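You operate a simulated robot arm through the tools that you are given. There is no shell and no other tool.

You are at the controls of a simulated robot arm. One attempt, no reset.

## Task
Dust the tan case lid, then rub a patch of balm on it and tighten the strap.
Fine: use the green cloth and put it back. A coat counts when it lies all over at full strength: go over it till it gets no stronger. What is to be rubbed or washed off counts as gone when no trace of it is left.

Only the result counts: the job must be done as asked and must still hold three seconds after the hand-in. Knocking over, shifting, dropping, spilling or breaking anything else fails it. A push-on lid holds only when it is set on centred and level and pressed home; a screw cap is set on level and turned clockwise until tight. Flat cloth is picked up by pressing the open fingertips on it (5 to 10 N) and closing them slowly along it; thin cloth reads only 2 to 8 mm in the jaws.

## Robot
A 6-joint arm with a two-finger gripper, fixed in place. Base frame: the origin is on the floor under the middle of its stand, x ahead of it, y to its left, z up; the work surface is at about z = 80. Units: cm, rad, N and s.
It reaches about 157.2 cm from its shoulder. Its first joint turns from -2.897 to 2.897 rad. Payload 2.45 kg.
The tool frame sits at the grasp point between the pads (the TCP): z along the fingers, y along the line on which they close. The tips reach 2 cm beyond it. The gripper opens to 14 cm; its body begins 16.8 cm behind the TCP.
Orientation is told as [roll, pitch, yaw] about the base's x, y, z axes, in that order, counted from this pose: with the fingers straight down and closing along the base's y, the tool's x points along the base's -x, its y along +y and its z along -z.

## Interface
- The arm moves only by the tool jog_arm. Its argument "plan" is a list that holds one entry, the list of rows, each a list of 7 numbers: the gripper command, from -1 (shut) to 1 (fully open), values between in proportion, then the shift along the base's x, y, z in cm, then the turn, a rotation vector about the base's x, y, z in rad. In form: [[[hand, tx, ty, tz, ax, ay, az], ...]]. A call has 1 to 20 rows; each row is the pose to reach, as a shift and turn from the pose commanded when the call began. Each row takes 0.2 s and may step no farther than 5 cm and 0.15 rad from the row before; otherwise, or with a gripper value out of range, the whole call is refused. Where a pose cannot be reached the arm comes as near as it can. A force on the tool above 50 N (or 10 N above the force at the start of the call, whichever is more), or a blocked arm, ends the call early, and 0.2 s more pass. Each finger travels about 4.5 cm/s and halts on what it meets, pressing with about 23 N; the grip force reading is that of the motor and also rises with nothing between the fingers. The clock runs only during rows and for 0.2 s after the last one: add rows that repeat a pose to give the fingers time. The reply holds the time, the measured pose of the TCP, the force on the tool along the base axes, the opening and the grip force, in the units named above and with some noise, with the torque about the TCP (base axes, N m) and any sound that the robot's microphone picked up, and new pictures: "pictures" is both (left out), scene, wrist or none.
- Cameras (640 x 400 px; columns grow to the right, rows downward): "scene" is fixed at [21.18, 67.01, 154.14]; the picture's right is [-0.64, -0.77, 0.00], its down [-0.37, 0.31, -0.88] and it looks along [0.67, -0.56, -0.48] (base axes); focal length 328 px, centre (320, 200). "wrist" rides on the gripper at [7.8, 1.1, -20.9] in the tool frame; the picture's right is [-0.14, 0.99, 0.00], its down [-0.92, -0.13, -0.37] and it looks along [-0.37, -0.05, 0.93] (tool axes); focal length 280 px, centre (320, 200). There is no depth. A picture from a camera that has moved, and an enlarged one, comes with that camera's place and axes in the base frame and with its lens. The place of the scene camera against the robot may be out by one fixed shift of up to 2.5 cm in any direction.
- zoom(camera, box): a new picture of the part [left, top, right, bottom] of that camera's present view, enlarged. No time passes.
- job_done(): hands the job in; it is judged then, once.

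Nothing tells you positions but the pictures and the camera data. Unless the task says otherwise, let go and move clear before handing in.

The tools are called after "Request:" as name(argument=value, ...) on one line, values as JSON. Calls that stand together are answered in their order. jog_arm: Moves the arm, as the interface text tells. Its arguments: {"type":"object","properties":{"plan":{"type":"array","items":{"type":"array","items":{"type":"array","items":{"type":"number"}}}},"pictures":{"type":"string","enum":["both","scene","wrist","none"]}},"required":["plan"]} The other tools are called the same way: zoom (camera, box) takes an enlarged picture of a part of a camera's view; job_done () hands the job in.

At the start:

```text
time_s: 0.0
position: [61.66, -22.52, 123.34]
tcp_rot: [-0.001, 0.0, 0.0]
contact_force: [0.5, -1.0, -0.6]
moment: [0.02, 0.0, -0.01]
finger_gap: 13.98
grasp_force: 0.0
```

scene: 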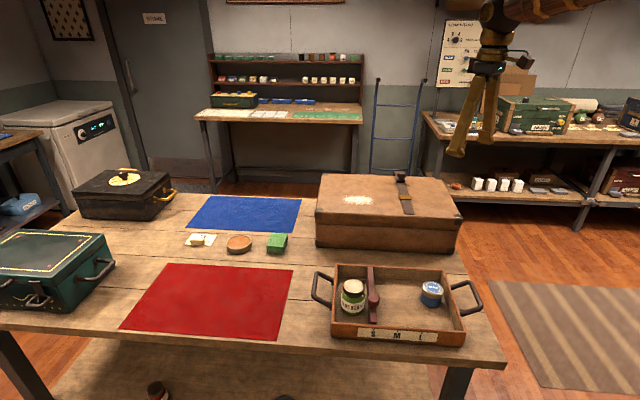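
wrist: 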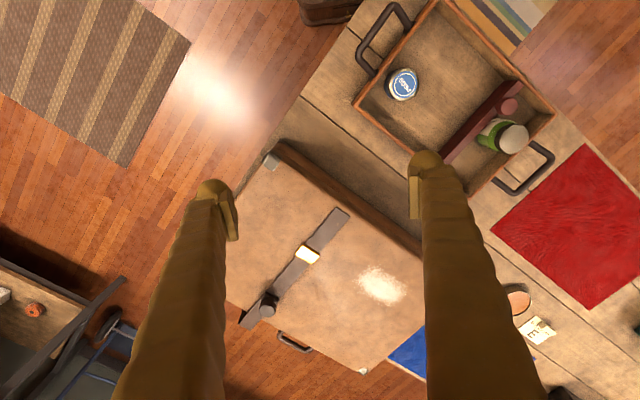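

I see a work table with a tan case (pale dusty patch and a strap on its lid), a tray with two jars, a green folded cloth, a round tan item, and other cases. I'll zoom in on these before moving.

Request:
zoom(camera="scene", box=[300, 160, 480, 270])

Request:
zoom(camera="scene", box=[300, 250, 490, 360])

Request:
zoom(camera="scene", box=[160, 210, 310, 270])

Request:
zoom(camera="wrist", box=[220, 130, 460, 380])

Request:
zoom(camera="wrist", box=[340, 0, 560, 200])

```text
3.56 times, centred on (390, 215) of scene
camera zoom: at [21.18, 67.01, 154.14], right [-0.64, -0.77, 0.0], down [-0.37, 0.31, -0.88], along [0.67, -0.56, -0.48], focal length 1167 px, centre (71, 147)
```

zoom: 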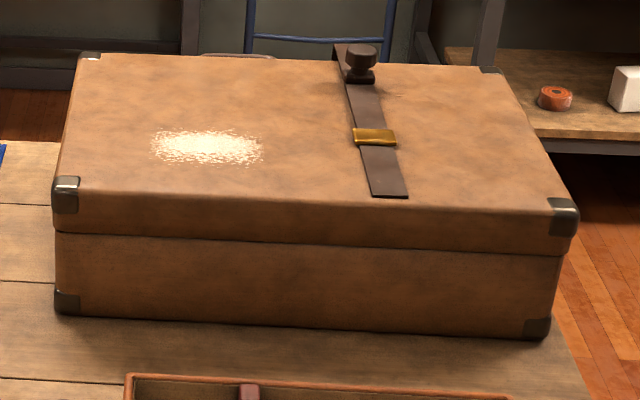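

```text
3.37 times, centred on (395, 305) of scene
camera zoom: at [21.18, 67.01, 154.14], right [-0.64, -0.77, 0.0], down [-0.37, 0.31, -0.88], along [0.67, -0.56, -0.48], focal length 1106 px, centre (67, -154)
```

zoom: 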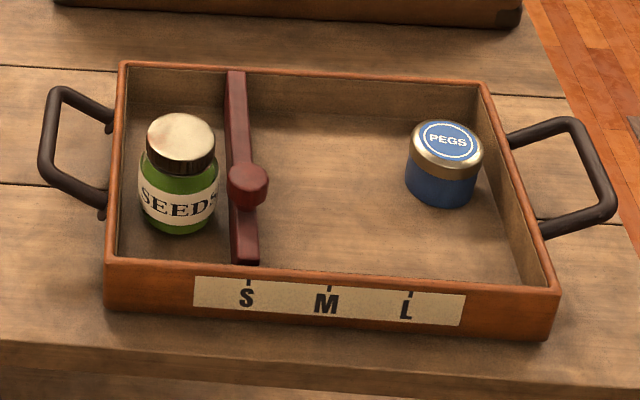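

```text
4.27 times, centred on (235, 240) of scene
camera zoom: at [21.18, 67.01, 154.14], right [-0.64, -0.77, 0.0], down [-0.37, 0.31, -0.88], along [0.67, -0.56, -0.48], focal length 1400 px, centre (683, 29)
```

zoom: 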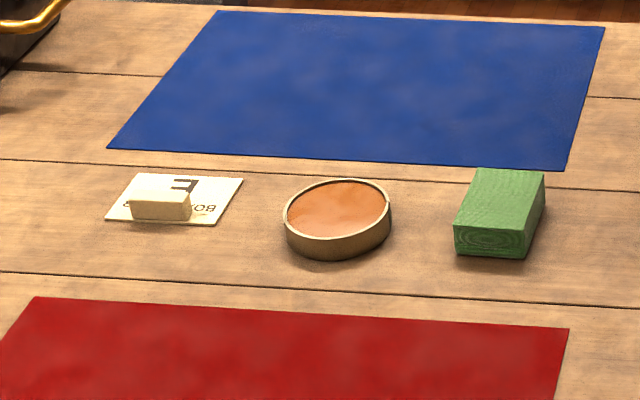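

```text
1.60 times, centred on (340, 255) of wrist
camera zoom: at [53.88, -21.56, 144.31], right [0.14, 0.99, 0.0], down [0.92, -0.13, 0.37], along [0.37, -0.05, -0.93], focal length 449 px, centre (288, 112)
```

zoom: 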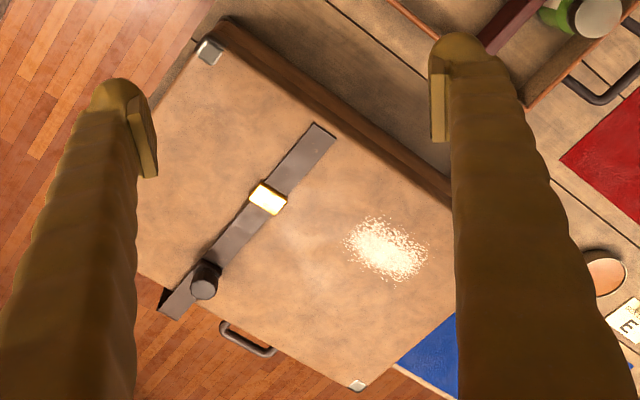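

```text
2.00 times, centred on (450, 100) of wrist
camera zoom: at [53.88, -21.56, 144.31], right [0.14, 0.99, 0.0], down [0.92, -0.13, 0.37], along [0.37, -0.05, -0.93], focal length 561 px, centre (60, 400)
```

zoom: 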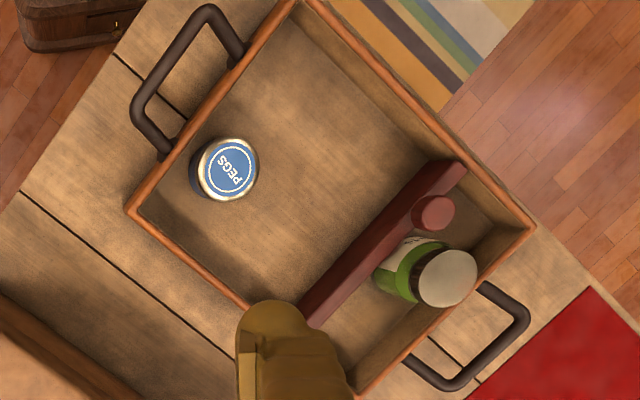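

I see no obvious green cloth yet; only a green block, a red and a blue flat piece. I'll look closely at the rest of the room for the cloth and read the card.

Request:
zoom(camera="scene", box=[190, 40, 370, 150])

Request:
zoom(camera="scene", box=[420, 60, 640, 200])

Request:
zoom(camera="scene", box=[0, 150, 190, 320])

Request:
zoom(camera="scene", box=[0, 280, 240, 400])

Request:
zoom(camera="scene", box=[180, 228, 240, 256])

Request:
zoom(camera="scene", box=[420, 10, 560, 90])

Request:
zoom(camera="wrist", box=[480, 260, 640, 400])

Request:
zoom(camera="scene", box=[255, 225, 300, 260])

```text
3.56 times, centred on (280, 95) of scene
camera zoom: at [21.18, 67.01, 154.14], right [-0.64, -0.77, 0.0], down [-0.37, 0.31, -0.88], along [0.67, -0.56, -0.48], focal length 1167 px, centre (462, 573)
```

zoom: 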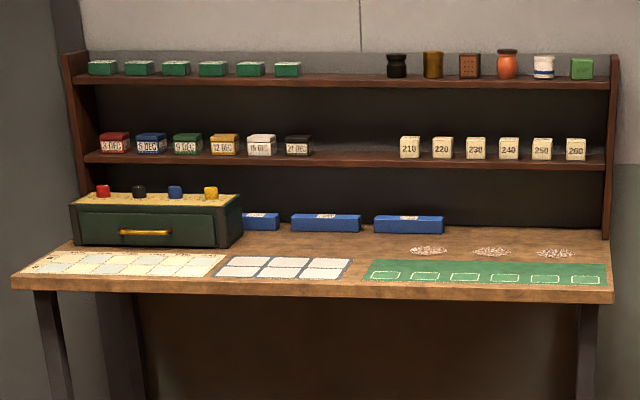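

```text
2.86 times, centred on (530, 130) of scene
camera zoom: at [21.18, 67.01, 154.14], right [-0.64, -0.77, 0.0], down [-0.37, 0.31, -0.88], along [0.67, -0.56, -0.48], focal length 938 px, centre (-280, 400)
```

zoom: 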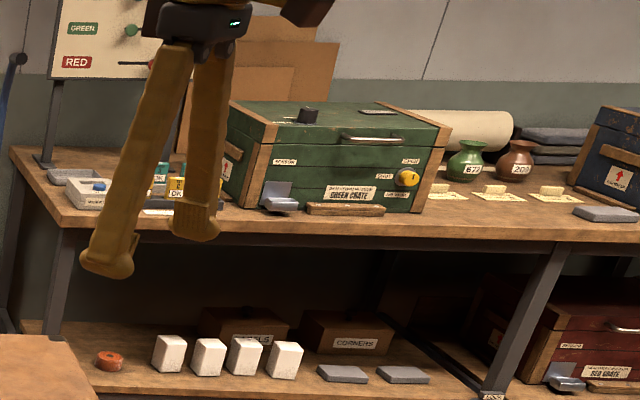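

```text
2.35 times, centred on (95, 235) of scene
camera zoom: at [21.18, 67.01, 154.14], right [-0.64, -0.77, 0.0], down [-0.37, 0.31, -0.88], along [0.67, -0.56, -0.48], focal length 772 px, centre (849, 118)
```

zoom: 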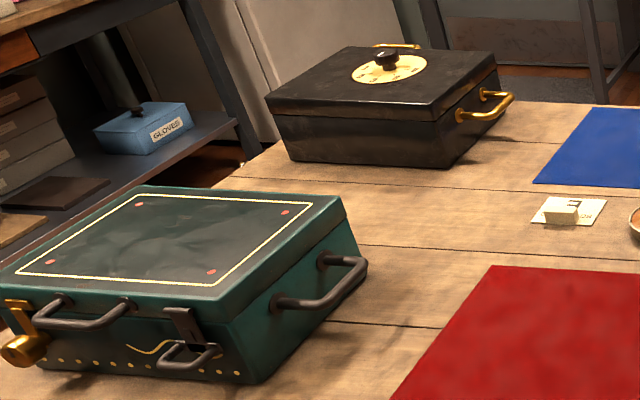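

```text
2.67 times, centred on (120, 340) of scene
camera zoom: at [21.18, 67.01, 154.14], right [-0.64, -0.77, 0.0], down [-0.37, 0.31, -0.88], along [0.67, -0.56, -0.48], focal length 875 px, centre (853, -173)
```

zoom: 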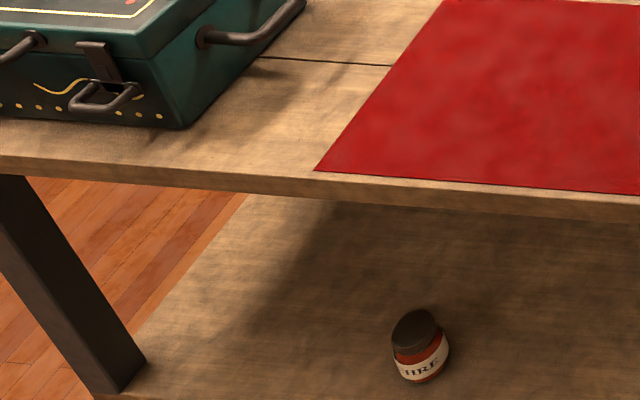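

```text
10.67 times, centred on (210, 242) of scene
camera zoom: at [21.18, 67.01, 154.14], right [-0.64, -0.77, 0.0], down [-0.37, 0.31, -0.88], along [0.67, -0.56, -0.48], focal length 3501 px, centre (1493, -248)
```

zoom: 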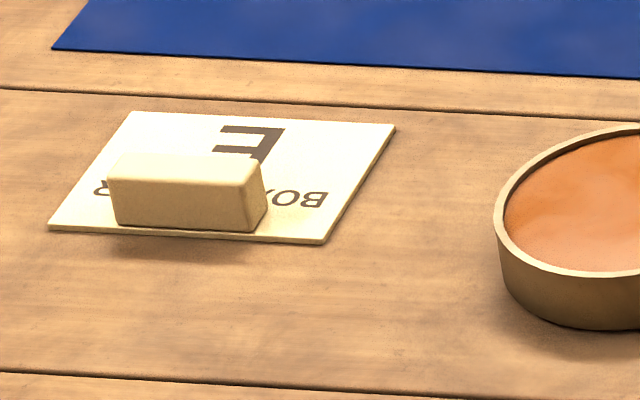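

```text
4.57 times, centred on (490, 50) of scene
camera zoom: at [21.18, 67.01, 154.14], right [-0.64, -0.77, 0.0], down [-0.37, 0.31, -0.88], along [0.67, -0.56, -0.48], focal length 1500 px, centre (-457, 886)
```

zoom: 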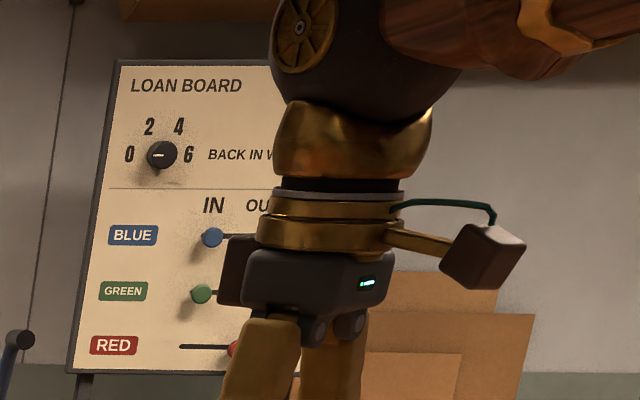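

```text
2.86 times, centred on (560, 330) of wrist
camera zoom: at [53.88, -21.56, 144.31], right [0.14, 0.99, 0.0], down [0.92, -0.13, 0.37], along [0.37, -0.05, -0.93], focal length 801 px, centre (-366, -171)
```

zoom: 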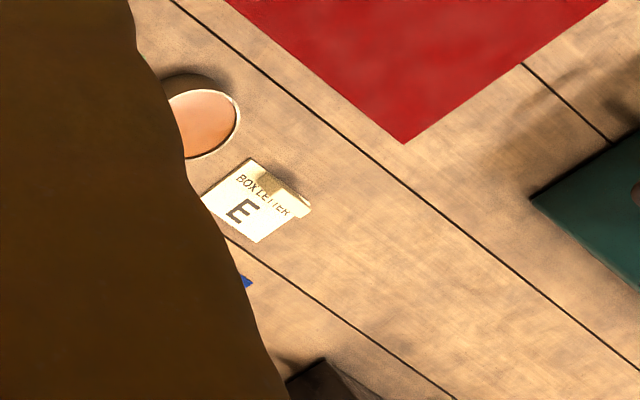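

```text
11.43 times, centred on (278, 242) of scene
camera zoom: at [21.18, 67.01, 154.14], right [-0.64, -0.77, 0.0], down [-0.37, 0.31, -0.88], along [0.67, -0.56, -0.48], focal length 3751 px, centre (806, -286)
```

zoom: 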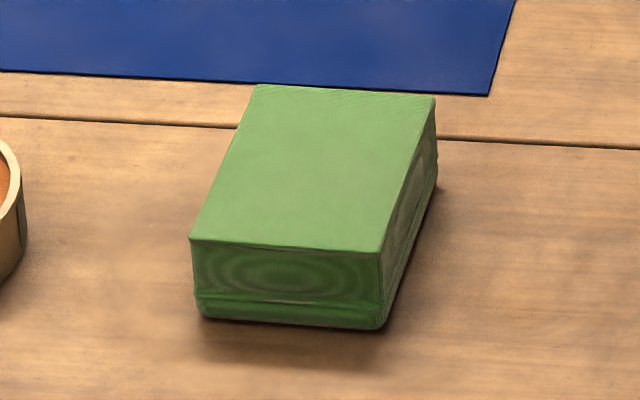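

The green "block" turns out to be a folded green cloth pad at about (107, 15.5), rotated about 45°, next to an open balm tin at about (116, 26). The lid strap has a knob at its far end. I'll move above the pad, yawing to match it, and look with the wrist camera.

Request:
jog_arm(plan=[[[1, 3.2, 2.7, -0.8, 0, 0, -0.056], [1, 6.4, 5.4, -1.6, 0, 0, -0.112], [1, 9.6, 8.0, -2.4, 0, 0, -0.168], [1, 12.8, 10.7, -3.2, 0, 0, -0.224], [1, 16.0, 13.4, -4.0, 0, 0, -0.28], [1, 19.2, 16.1, -4.8, 0, 0, -0.336], [1, 22.5, 18.8, -5.6, 0, 0, -0.393], [1, 25.7, 21.4, -6.4, 0, 0, -0.449], [1, 28.9, 24.1, -7.2, 0, 0, -0.505], [1, 32.1, 26.8, -8.0, 0, 0, -0.561], [1, 35.3, 29.5, -8.8, 0, 0, -0.617], [1, 38.5, 32.1, -9.6, 0, 0, -0.673], [1, 41.7, 34.8, -10.4, 0, 0, -0.729], [1, 44.9, 37.5, -11.3, 0, 0, -0.785]]])

```text
time_s: 3.0
position: [106.58, 14.76, 112.2]
tcp_rot: [0.0, -0.001, -0.784]
contact_force: [0.9, -0.8, 2.2]
moment: [0.04, -0.07, -0.01]
finger_gap: 14.01
grasp_force: 0.0
camera wrist: at [101.87, 21.02, 133.09], right [0.8, 0.6, 0.0], down [0.56, -0.74, 0.37], along [0.22, -0.29, -0.93], focal length 280 px, centre (320, 200)
```

scene: 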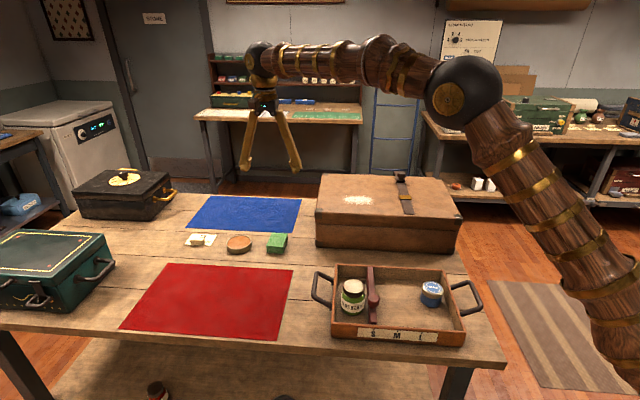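
wrist: 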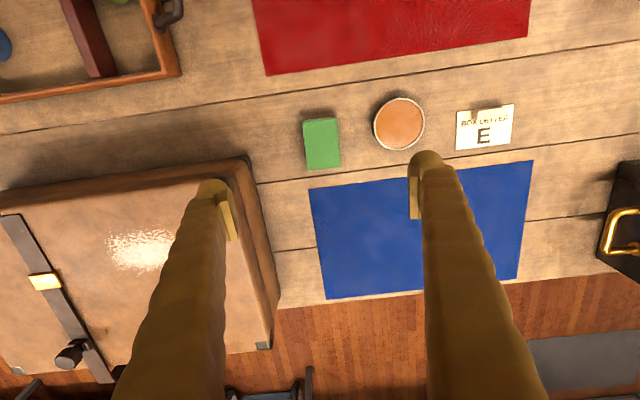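

The pad, tin and card are in view. I'll zoom in to measure them and the case lid.

Request:
zoom(camera="wrist", box=[290, 80, 450, 180])

Request:
zoom(camera="wrist", box=[0, 150, 300, 390])

```text
4.00 times, centred on (370, 130) of wrist
camera zoom: at [101.87, 21.02, 133.09], right [0.8, 0.6, 0.0], down [0.56, -0.74, 0.37], along [0.22, -0.29, -0.93], focal length 1122 px, centre (120, 480)
```

zoom: 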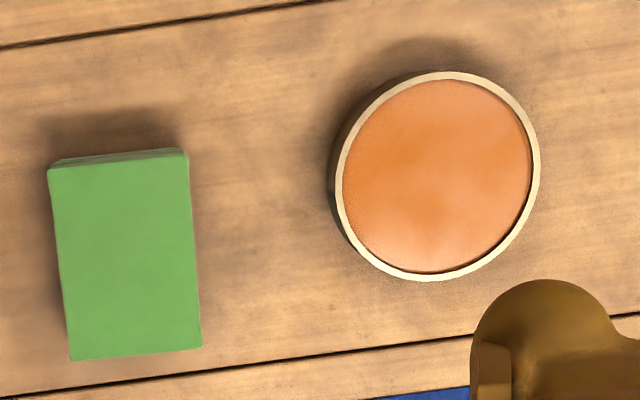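

```text
1.67 times, centred on (150, 270) of wrist
camera zoom: at [101.87, 21.02, 133.09], right [0.8, 0.6, 0.0], down [0.56, -0.74, 0.37], along [0.22, -0.29, -0.93], focal length 467 px, centre (603, 83)
```

zoom: 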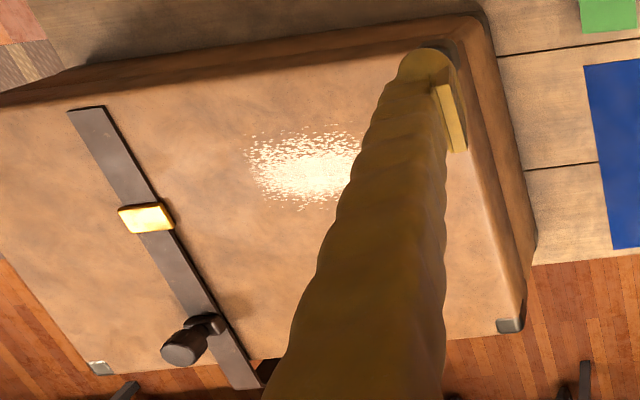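

The pad is about 6.2 x 8.6 x 2.8 cm, centred near (108.0, 13.7), and the tin centre is near (116.7, 24.7). The lid top is near z 95.5. I'll narrow the jaws to 9 cm and lower to z≈95 over the pad to refine.

Request:
jog_arm(plan=[[[0.29, 0.5, -0.4, -4, 0, 0, -0.02], [0.29, 1.0, -0.8, -8, 0, 0, -0.04], [0.29, 1.4, -1.1, -12, 0, 0, -0.043], [0.29, 1.4, -1.1, -16, 0, 0, -0.043], [0.29, 1.4, -1.1, -17, 0, 0, -0.043], [0.29, 1.4, -1.1, -17, 0, 0, -0.043]]])

```text
time_s: 4.4
position: [108.02, 14.05, 95.02]
tcp_rot: [0.0, 0.0, -0.828]
contact_force: [-0.9, -0.2, -0.1]
moment: [0.02, -0.04, 0.02]
finger_gap: 9.05
grasp_force: 0.1
camera wrist: at [103.53, 20.46, 115.88], right [0.82, 0.57, 0.0], down [0.53, -0.76, 0.37], along [0.21, -0.3, -0.93], focal length 280 px, centre (320, 200)
```

scene: 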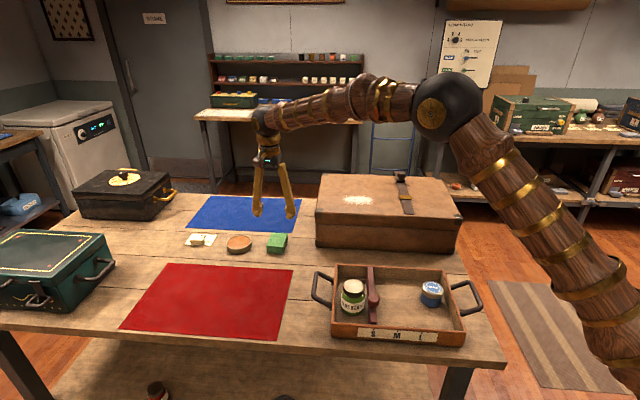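
wrist: 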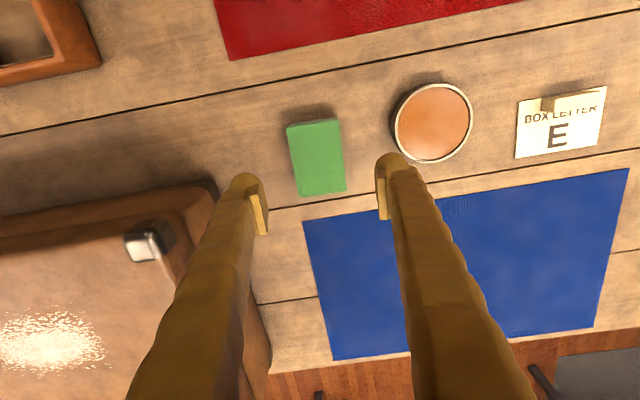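

The jaws straddle the pad well. Next I go down to z≈83 (tips about 1 cm above the table) and close on it.

Request:
jog_arm(plan=[[[0.29, -0.15, -0.1, -4, 0, 0, 0], [0.29, -0.15, -0.1, -8, 0, 0, 0], [0.29, -0.15, -0.1, -10.5, 0, 0, 0], [0.29, -0.15, -0.1, -12, 0, 0, 0], [0.29, -0.15, -0.1, -12, 0, 0, 0], [0.0, -0.15, -0.1, -12, 0, 0, 0], [-0.3, -0.15, -0.1, -12, 0, 0, 0], [-1, -0.15, -0.1, -12, 0, 0, 0], [-1, -0.15, -0.1, -12, 0, 0, 0], [-1, -0.15, -0.1, -12, 0, 0, 0]]])

```text
time_s: 6.6
position: [107.82, 13.7, 83.33]
tcp_rot: [0.002, 0.001, -0.828]
contact_force: [0.5, 0.3, -0.4]
moment: [0.01, 0.0, 0.0]
finger_gap: 6.06
grasp_force: 23.5
camera wrist: at [103.39, 20.16, 104.07], right [0.82, 0.57, 0.0], down [0.53, -0.76, 0.37], along [0.21, -0.3, -0.93], focal length 280 px, centre (320, 200)
```

scene: 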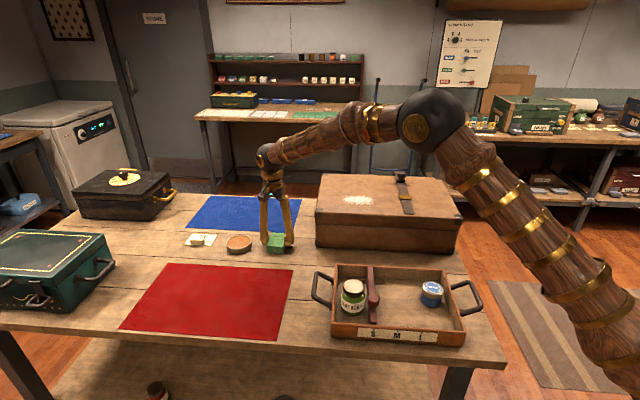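
wrist: 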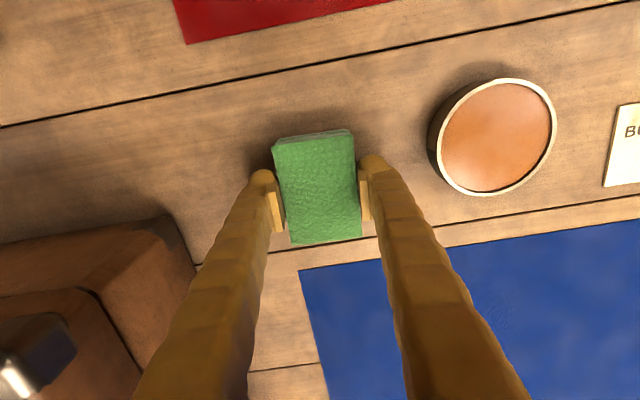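

The pad is held (gap 6.06). I'll lift it and carry it over the dust patch on the lid at about (94.4, -14.1).

Request:
jog_arm(plan=[[[-1, 0, 0, 2, 0, 0, 0], [-1, 0, 0, 6, 0, 0, 0], [-1, 0, 0, 10.5, 0, 0, 0], [-1, 0, 0, 15, 0, 0, 0], [-1, 0, 0, 19.5, 0, 0, 0], [-1, 0, 0, 23, 0, 0, 0], [-1, -1.9, -4, 23, 0, 0, 0], [-1, -3.8, -8, 23, 0, 0, 0], [-1, -5.7, -12, 23, 0, 0, 0], [-1, -7.6, -16, 23, 0, 0, 0], [-1, -9.5, -20, 23, 0, 0, 0], [-1, -11.4, -24, 23, 0, 0, 0], [-1, -13.4, -27.9, 23, 0, 0, 0], [-1, -13.4, -27.9, 23, 0, 0, 0]]])

```text
time_s: 9.6
position: [94.34, -14.14, 105.9]
tcp_rot: [0.0, 0.001, -0.827]
contact_force: [-0.5, -0.1, -0.1]
moment: [-0.01, 0.01, 0.02]
finger_gap: 0.0
grasp_force: 22.5
camera wrist: at [89.86, -7.7, 126.78], right [0.82, 0.57, 0.0], down [0.53, -0.76, 0.37], along [0.21, -0.3, -0.93], focal length 280 px, centre (320, 200)
```

scene: 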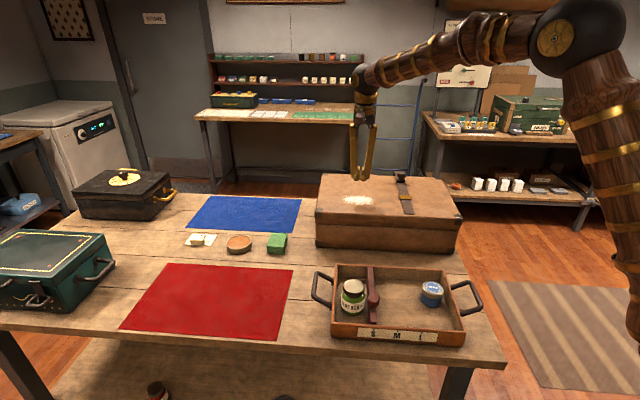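
wrist: 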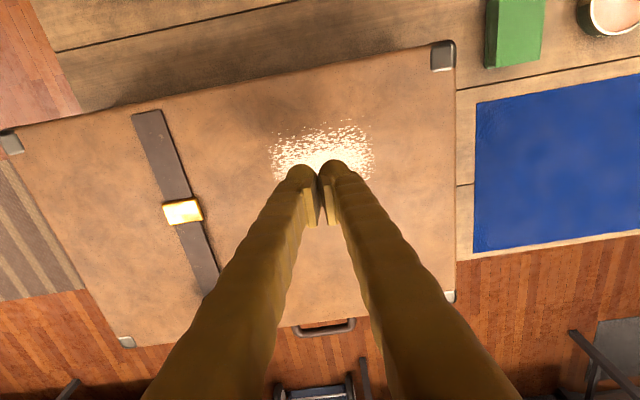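

The pad slipped out of the jaws and is still lying on the table where it was. I'll check how it lies, use this view to measure the dust patch, then go back for a deeper grip.

Request:
zoom(camera="scene", box=[255, 225, 300, 260])

Request:
zoom(camera="wrist", box=[460, 0, 640, 110])

Request:
zoom(camera="wrist", box=[240, 100, 400, 200])

Request:
zoom(camera="scene", box=[320, 165, 440, 240])

```text
11.43 times, centred on (278, 242) of scene
camera zoom: at [21.18, 67.01, 154.14], right [-0.64, -0.77, 0.0], down [-0.37, 0.31, -0.88], along [0.67, -0.56, -0.48], focal length 3751 px, centre (806, -286)
```

zoom: 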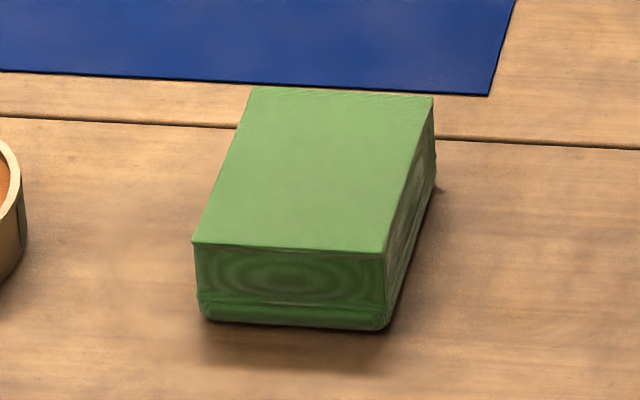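

```text
3.56 times, centred on (550, 55) of wrist
camera zoom: at [89.86, -7.7, 126.78], right [0.82, 0.57, 0.0], down [0.53, -0.76, 0.37], along [0.21, -0.3, -0.93], focal length 997 px, centre (-498, 716)
```

zoom: 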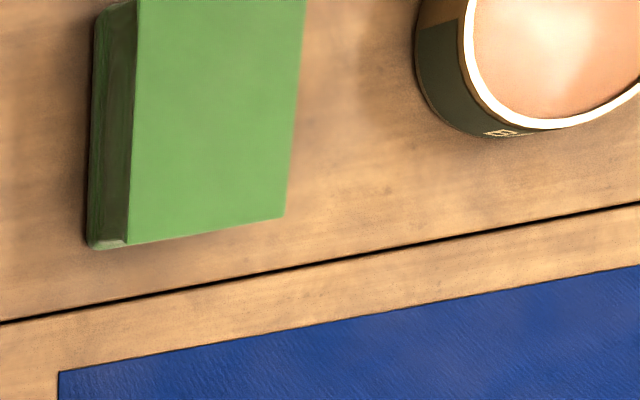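

```text
4.00 times, centred on (320, 150) of wrist
camera zoom: at [89.86, -7.7, 126.78], right [0.82, 0.57, 0.0], down [0.53, -0.76, 0.37], along [0.21, -0.3, -0.93], focal length 1122 px, centre (320, 400)
```

zoom: 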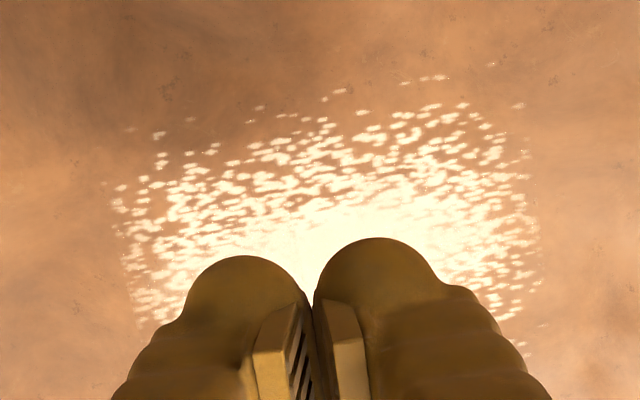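

```text
5.33 times, centred on (380, 202) of scene
camera zoom: at [21.18, 67.01, 154.14], right [-0.64, -0.77, 0.0], down [-0.37, 0.31, -0.88], along [0.67, -0.56, -0.48], focal length 1751 px, centre (0, 187)
```

zoom: 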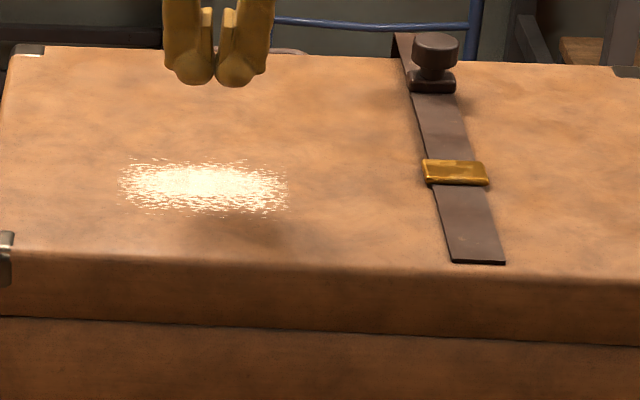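

The finger plates evidently sit a bit above the tips, so the first grip caught only the pad's top edge. I'll go back over the pad with the jaws at 9 cm and recheck its position.

Request:
jog_arm(plan=[[[0.29, 1.9, 4, 0, 0, 0, 0], [0.29, 3.8, 8, 0, 0, 0, 0], [0.29, 5.7, 12, 0, 0, 0, 0], [0.29, 7.6, 16, 0, 0, 0, 0], [0.29, 9.5, 20, 0, 0, 0, 0], [0.29, 11.4, 24, 0, 0, 0, 0], [0.29, 13.4, 27.9, 0, 0, 0, 0], [0.29, 13.4, 27.9, -4.5, 0, 0, 0], [0.29, 13.4, 27.9, -9, 0, 0, 0], [0.29, 13.4, 27.9, -13, 0, 0, 0], [0.29, 13.4, 27.9, -15, 0, 0, 0], [0.29, 13.4, 27.9, -15, 0, 0, 0]]], pictures="wrist")

Request:
zoom(camera="wrist", box=[220, 100, 420, 225])

```text
time_s: 12.2
position: [107.87, 13.73, 91.05]
tcp_rot: [-0.001, 0.001, -0.828]
contact_force: [-0.7, 0.4, -0.7]
moment: [0.04, 0.01, 0.0]
finger_gap: 9.02
grasp_force: 0.1
camera wrist: at [103.41, 20.22, 111.89], right [0.82, 0.57, 0.0], down [0.53, -0.76, 0.37], along [0.21, -0.3, -0.93], focal length 280 px, centre (320, 200)
```

wrist: 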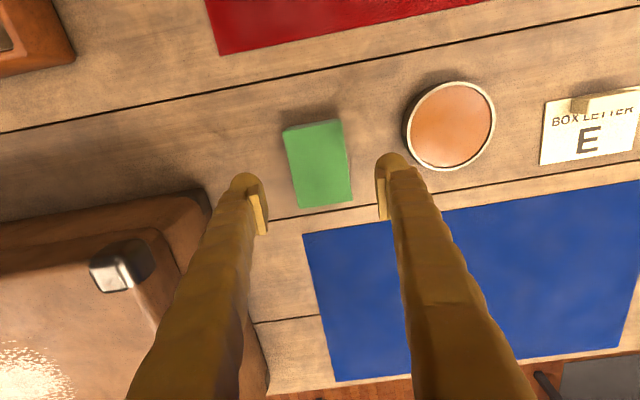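

```text
3.20 times, centred on (320, 162) of wrist
camera zoom: at [103.41, 20.22, 111.89], right [0.82, 0.57, 0.0], down [0.53, -0.76, 0.37], along [0.21, -0.3, -0.93], focal length 897 px, centre (320, 320)
```

zoom: 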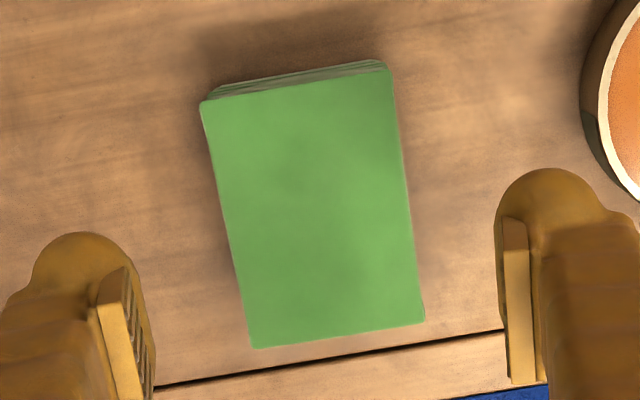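

It's clearly a folded cloth (layers visible), centred at (107.8, 13.8). I'll grip deeper at TCP z≈82.4, close, then lift slowly just a bit to test the hold.

Request:
jog_arm(plan=[[[0.29, -0.05, 0.05, -3, 0, 0, 0.028], [0.29, -0.05, 0.05, -6, 0, 0, 0.028], [0.29, -0.05, 0.05, -7.8, 0, 0, 0.028], [0.29, -0.05, 0.05, -8.6, 0, 0, 0.028], [0.29, -0.05, 0.05, -8.6, 0, 0, 0.028], [0.1, -0.05, 0.05, -8.6, 0, 0, 0.028], [-0.05, -0.05, 0.05, -8.6, 0, 0, 0.028], [-0.15, -0.05, 0.05, -8.6, 0, 0, 0.028], [-0.4, -0.05, 0.05, -8.6, 0, 0, 0.028], [-1, -0.05, 0.05, -8.6, 0, 0, 0.028], [-1, -0.05, 0.05, -8.6, 0, 0, 0.028], [-1, -0.05, 0.05, -8.6, 0, 0, 0.028]]], pictures="wrist")

```text
time_s: 14.8
position: [108.02, 13.77, 82.43]
tcp_rot: [0.0, -0.002, -0.801]
contact_force: [-0.3, 1.0, 1.2]
moment: [0.03, -0.01, -0.02]
finger_gap: 6.12
grasp_force: 22.8
camera wrist: at [103.34, 20.14, 103.28], right [0.81, 0.59, 0.0], down [0.55, -0.75, 0.37], along [0.22, -0.3, -0.93], focal length 280 px, centre (320, 200)
```

wrist: 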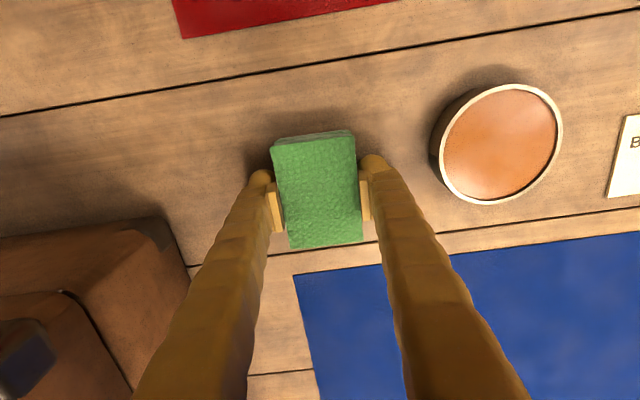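

Gripped at 6.12 cm. I'll lift gently to test the hold.

Request:
jog_arm(plan=[[[-1, 0, 0, 0.2, 0, 0, 0], [-1, 0, 0, 0.5, 0, 0, 0], [-1, 0, 0, 0.9, 0, 0, 0], [-1, 0, 0, 1.4, 0, 0, 0], [-1, 0, 0, 2.0, 0, 0, 0], [-1, 0, 0, 3.0, 0, 0, 0], [-1, 0, 0, 4.0, 0, 0, 0], [-1, 0, 0, 4.0, 0, 0, 0]]], pictures="both")

```text
time_s: 16.6
position: [107.86, 13.91, 86.57]
tcp_rot: [-0.001, 0.0, -0.799]
contact_force: [-1.3, 0.4, 0.2]
moment: [-0.03, 0.01, 0.05]
finger_gap: 6.08
grasp_force: 22.7
camera wrist: at [103.17, 20.18, 107.42], right [0.81, 0.59, 0.0], down [0.55, -0.75, 0.37], along [0.22, -0.3, -0.93], focal length 280 px, centre (320, 200)
```

scene: 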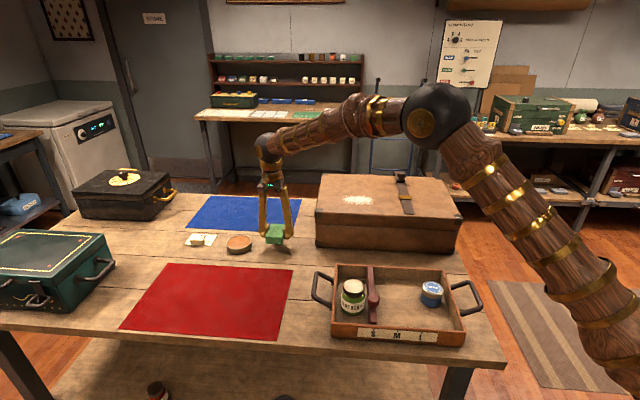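
wrist: 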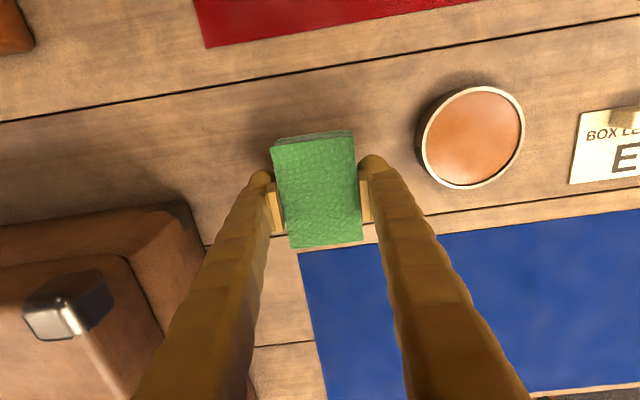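

It holds. I'll zoom in to see how far the pad protrudes below the tips.

Request:
zoom(camera="scene", box=[240, 195, 320, 255])

Request:
jog_arm(plan=[[[-1, 0, 0, 3, 0, 0, 0], [-1, 0, 0, 6, 0, 0, 0], [-1, 0, 0, 9, 0, 0, 0], [-1, 0, 0, 12, 0, 0, 0], [-1, 0, 0, 15, 0, 0, 0], [-1, 0, 0, 17, 0, 0, 0], [-1, 0, 0, 18, 0, 0, 0], [-1, 0, 0, 18, 0, 0, 0]]], pictures="both")

```text
6.67 times, centred on (280, 225) of scene
camera zoom: at [21.18, 67.01, 154.14], right [-0.64, -0.77, 0.0], down [-0.37, 0.31, -0.88], along [0.67, -0.56, -0.48], focal length 2188 px, centre (587, 33)
```

zoom: 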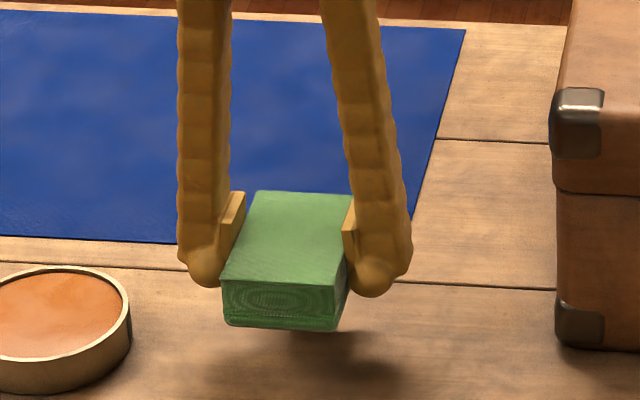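

```text
time_s: 18.4
position: [107.99, 13.79, 104.43]
tcp_rot: [0.0, -0.001, -0.799]
contact_force: [0.5, 0.7, -0.9]
moment: [-0.02, 0.0, 0.0]
finger_gap: 6.12
grasp_force: 23.1
camera wrist: at [103.25, 20.07, 125.36], right [0.81, 0.59, 0.0], down [0.55, -0.75, 0.37], along [0.22, -0.3, -0.93], focal length 280 px, centre (320, 200)
```

scene: 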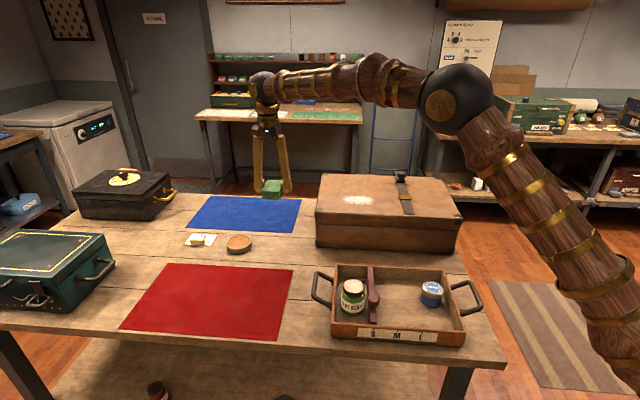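
wrist: 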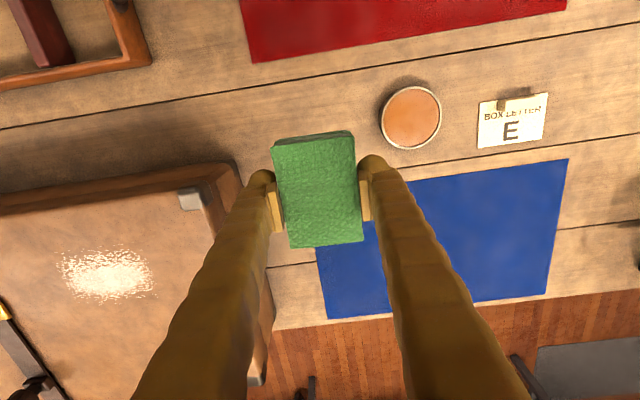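

Solid hold. I'll measure the dust patch from this view.

Request:
zoom(camera="wrist", box=[40, 220, 200, 320])

Request:
zoom(camera="scene", box=[310, 170, 430, 245])

```text
4.00 times, centred on (120, 270) of wrist
camera zoom: at [103.25, 20.07, 125.36], right [0.81, 0.59, 0.0], down [0.55, -0.75, 0.37], along [0.22, -0.3, -0.93], focal length 1122 px, centre (1120, -80)
```

zoom: 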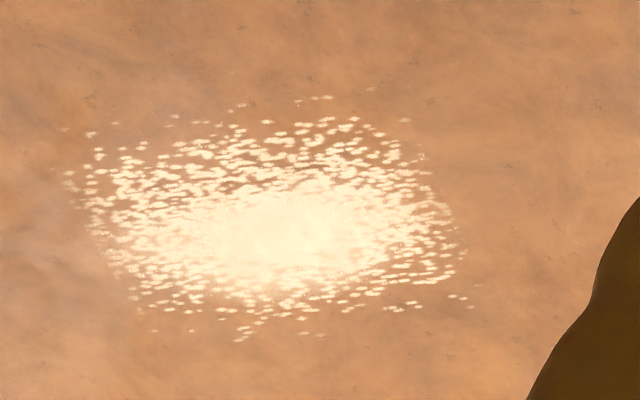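

```text
5.33 times, centred on (370, 208) of scene
camera zoom: at [21.18, 67.01, 154.14], right [-0.64, -0.77, 0.0], down [-0.37, 0.31, -0.88], along [0.67, -0.56, -0.48], focal length 1751 px, centre (53, 160)
```

zoom: 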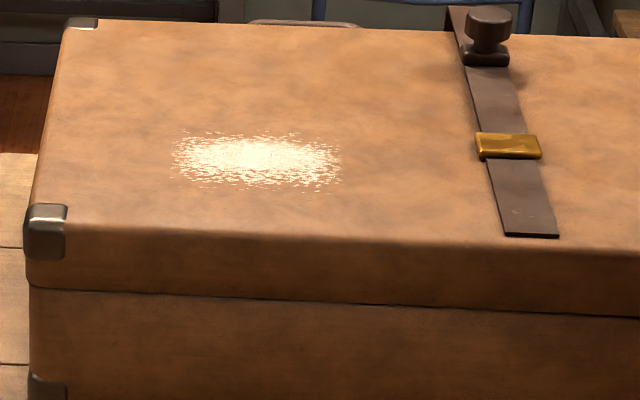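

Dust patch centre is (94.4, -14.1), about 12 x 10 cm, lid top z≈95.4. I'll carry the pad there and lower to just above contact.

Request:
jog_arm(plan=[[[-1, -1.3, -2.8, 0, 0, 0, 0], [-1, -3.0, -6.2, 0, 0, 0, 0], [-1, -4.8, -10, 0, 0, 0, 0], [-1, -6.7, -14, 0, 0, 0, 0], [-1, -8.6, -18, 0, 0, 0, 0], [-1, -10.5, -22, 0, 0, 0, 0], [-1, -12, -25, 0, 0, 0, 0], [-1, -13, -27.2, 0, 0, 0, 0], [-1, -13.4, -27.9, 0, 0, 0, 0], [-1, -13.4, -27.9, -2, 0, 0, 0], [-1, -13.4, -27.9, -4, 0, 0, 0], [-1, -13.4, -27.9, -5.2, 0, 0, 0], [-1, -13.4, -27.9, -6, 0, 0, 0], [-1, -13.4, -27.9, -6, 0, 0, 0]]], pictures="both")

```text
time_s: 21.4
position: [94.45, -14.15, 98.49]
tcp_rot: [0.001, -0.001, -0.8]
contact_force: [0.3, -1.3, -0.7]
moment: [0.01, 0.01, -0.01]
finger_gap: 6.09
grasp_force: 22.6
camera wrist: at [89.74, -7.79, 119.32], right [0.81, 0.59, 0.0], down [0.55, -0.75, 0.37], along [0.22, -0.3, -0.93], focal length 280 px, centre (320, 200)
```

scene: 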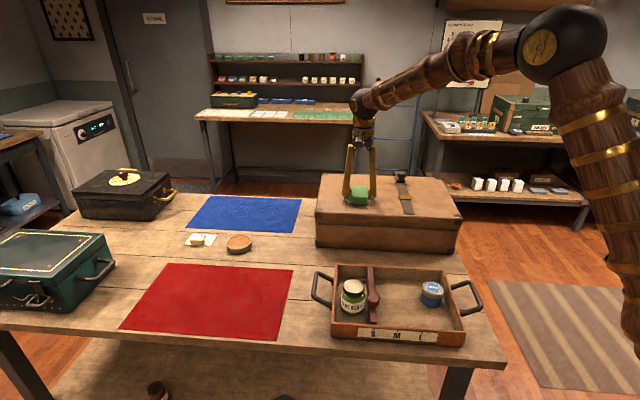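
wrist: 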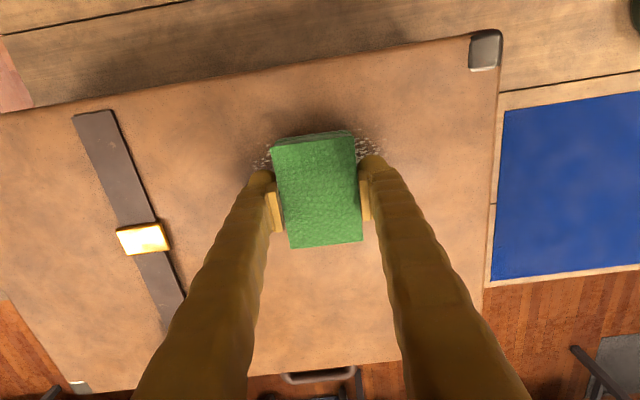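

Just above the lid. I'll step down gently to find contact.

Request:
jog_arm(plan=[[[-1, 0, 0, -0.2, 0, 0, 0], [-1, 0, 0, -0.4, 0, 0, 0], [-1, 0, 0, -0.5, 0, 0, 0], [-1, 0, 0, -0.5, 0, 0, 0]]], pictures="none")

```text
time_s: 22.4
position: [94.39, -14.01, 97.96]
tcp_rot: [-0.001, -0.001, -0.799]
contact_force: [0.1, -1.5, 3.7]
moment: [0.04, 0.07, 0.0]
finger_gap: 6.11
grasp_force: 23.1
```

Request:
jog_arm(plan=[[[-1, 0, 0, -0.1, 0, 0, 0], [-1, 0, 0, -0.1, 0, 0, 0]]], pictures="none")

```text
time_s: 23.0
position: [94.4, -14.04, 97.97]
tcp_rot: [0.003, -0.004, -0.8]
contact_force: [3.6, 2.2, 22.9]
moment: [0.19, 0.18, 0.01]
finger_gap: 6.07
grasp_force: 22.7
```

Contact is found (about 4 N at z 97.94, quite stiff). I'll ease to about 8–10 N and rub back and forth over the dust patch.

Request:
jog_arm(plan=[[[-1, -1.05, 1.08, 0.06, 0, 0, 0], [-1, 1.11, 3.17, 0.06, 0, 0, 0], [-1, 3.26, 5.26, 0.06, 0, 0, 0], [-1, 1.11, 3.17, 0.06, 0, 0, 0], [-1, -1.05, 1.08, 0.06, 0, 0, 0], [-1, -3.2, -1.02, 0.06, 0, 0, 0], [-1, -5.35, -3.11, 0.06, 0, 0, 0], [-1, -4.3, -4.18, 0.06, 0, 0, 0], [-1, -2.15, -2.09, 0.06, 0, 0, 0], [-1, 0, 0, 0.06, 0, 0, 0], [-1, 2.15, 2.09, 0.06, 0, 0, 0], [-1, 4.3, 4.18, 0.06, 0, 0, 0], [-1, 5.35, 3.11, 0.06, 0, 0, 0], [-1, 3.2, 1.02, 0.06, 0, 0, 0], [-1, 1.05, -1.08, 0.06, 0, 0, 0], [-1, -1.11, -3.17, 0.06, 0, 0, 0], [-1, -3.26, -5.26, 0.06, 0, 0, 0], [-1, -1.11, -3.17, 0.06, 0, 0, 0], [-1, 1.05, -1.08, 0.06, 0, 0, 0], [-1, 5.35, 3.11, 0.06, 0, 0, 0]]], pictures="both")

```text
refused: row 20 steps farther than a row can; nothing moved
```

Request:
jog_arm(plan=[[[-1, -1.05, 1.08, 0.06, 0, 0, 0], [-1, 1.11, 3.17, 0.06, 0, 0, 0], [-1, 3.26, 5.26, 0.06, 0, 0, 0], [-1, 1.11, 3.17, 0.06, 0, 0, 0], [-1, -1.05, 1.08, 0.06, 0, 0, 0], [-1, -3.2, -1.02, 0.06, 0, 0, 0], [-1, -5.35, -3.11, 0.06, 0, 0, 0], [-1, -4.3, -4.18, 0.06, 0, 0, 0], [-1, -2.15, -2.09, 0.06, 0, 0, 0], [-1, 0, 0, 0.06, 0, 0, 0], [-1, 2.15, 2.09, 0.06, 0, 0, 0], [-1, 4.3, 4.18, 0.06, 0, 0, 0], [-1, 5.35, 3.11, 0.06, 0, 0, 0], [-1, 3.2, 1.02, 0.06, 0, 0, 0], [-1, 1.05, -1.08, 0.06, 0, 0, 0], [-1, -1.11, -3.17, 0.06, 0, 0, 0], [-1, -3.26, -5.26, 0.06, 0, 0, 0], [-1, -1.11, -3.17, 0.06, 0, 0, 0], [-1, 1.05, -1.08, 0.06, 0, 0, 0], [-1, 3.2, 1.02, 0.06, 0, 0, 0]]], pictures="both")

```text
time_s: 27.2
position: [97.38, -13.16, 98.0]
tcp_rot: [0.001, 0.0, -0.802]
contact_force: [-0.2, -1.1, 0.1]
moment: [0.03, 0.0, 0.01]
finger_gap: 6.1
grasp_force: 22.8
camera wrist: at [92.79, -6.74, 118.84], right [0.81, 0.59, 0.0], down [0.55, -0.75, 0.37], along [0.22, -0.3, -0.93], focal length 280 px, centre (320, 200)
```

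scene: 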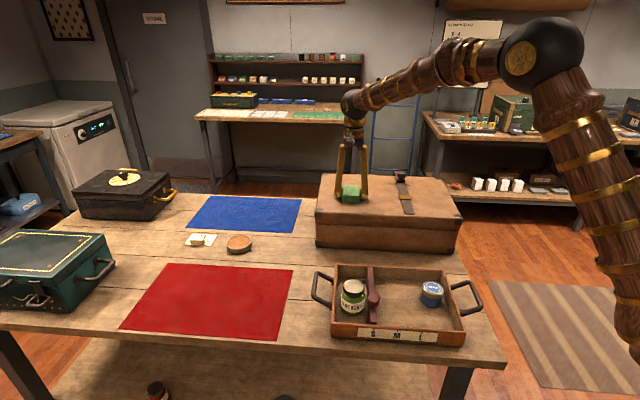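
wrist: 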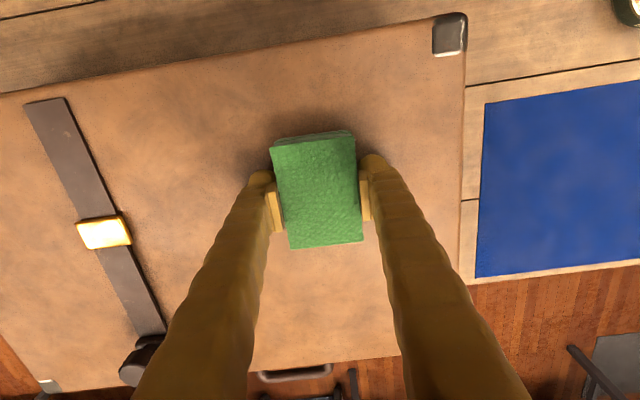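

No dust visible beside the pad. Contact force has dropped to about zero, so I'll lift off and back away to inspect the lid.

Request:
jog_arm(plan=[[[-1, 0, 0, 2, 0, 0, 0], [-1, 0, 0, 5, 0, 0, 0], [-1, 2, 4, 7, 0, 0, 0], [-1, 4, 8, 8, 0, 0, 0], [-1, 6, 12, 8, 0, 0, 0], [-1, 8, 16, 8, 0, 0, 0], [-1, 8, 16, 8, 0, 0, 0]]], pictures="both")

Request:
zoom(camera="scene", box=[310, 170, 430, 245])

Request:
zoom(camera="wrist", box=[0, 170, 240, 370])

```text
time_s: 28.8
position: [105.46, 2.84, 105.82]
tcp_rot: [-0.001, 0.0, -0.799]
contact_force: [-0.3, 0.0, -0.8]
moment: [0.02, -0.02, 0.0]
finger_gap: 6.11
grasp_force: 22.7
camera wrist: at [100.88, 9.19, 126.76], right [0.81, 0.59, 0.0], down [0.55, -0.75, 0.37], along [0.22, -0.3, -0.93], focal length 280 px, centre (320, 200)
```

scene: 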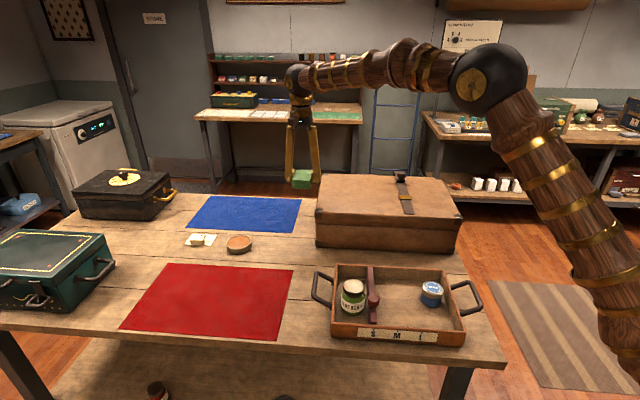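
wrist: 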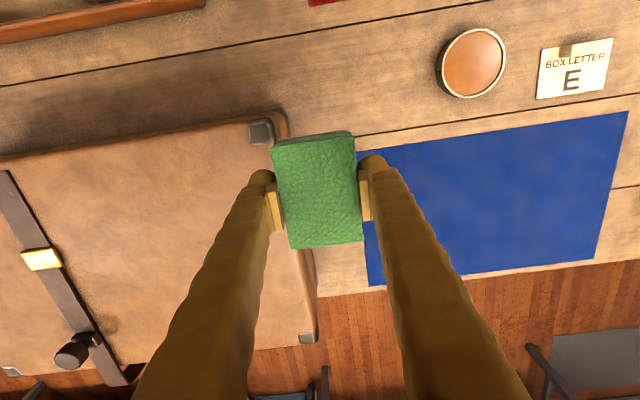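

```text
5.33 times, centred on (370, 208) of scene
camera zoom: at [21.18, 67.01, 154.14], right [-0.64, -0.77, 0.0], down [-0.37, 0.31, -0.88], along [0.67, -0.56, -0.48], focal length 1751 px, centre (53, 160)
```

zoom: 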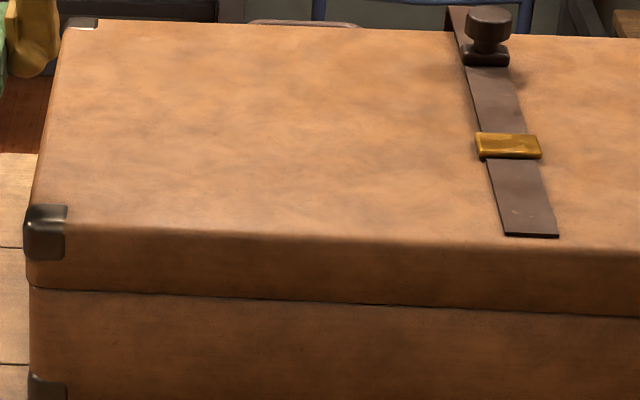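

```text
2.00 times, centred on (120, 270) of wrist
camera zoom: at [100.88, 9.19, 126.76], right [0.81, 0.59, 0.0], down [0.55, -0.75, 0.37], along [0.22, -0.3, -0.93], focal length 561 px, centre (720, 60)
```

zoom: 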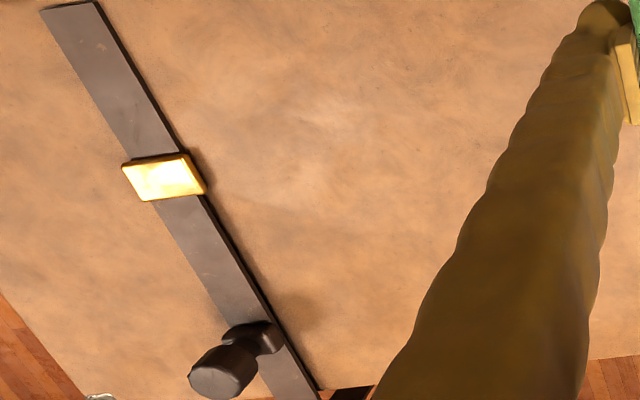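

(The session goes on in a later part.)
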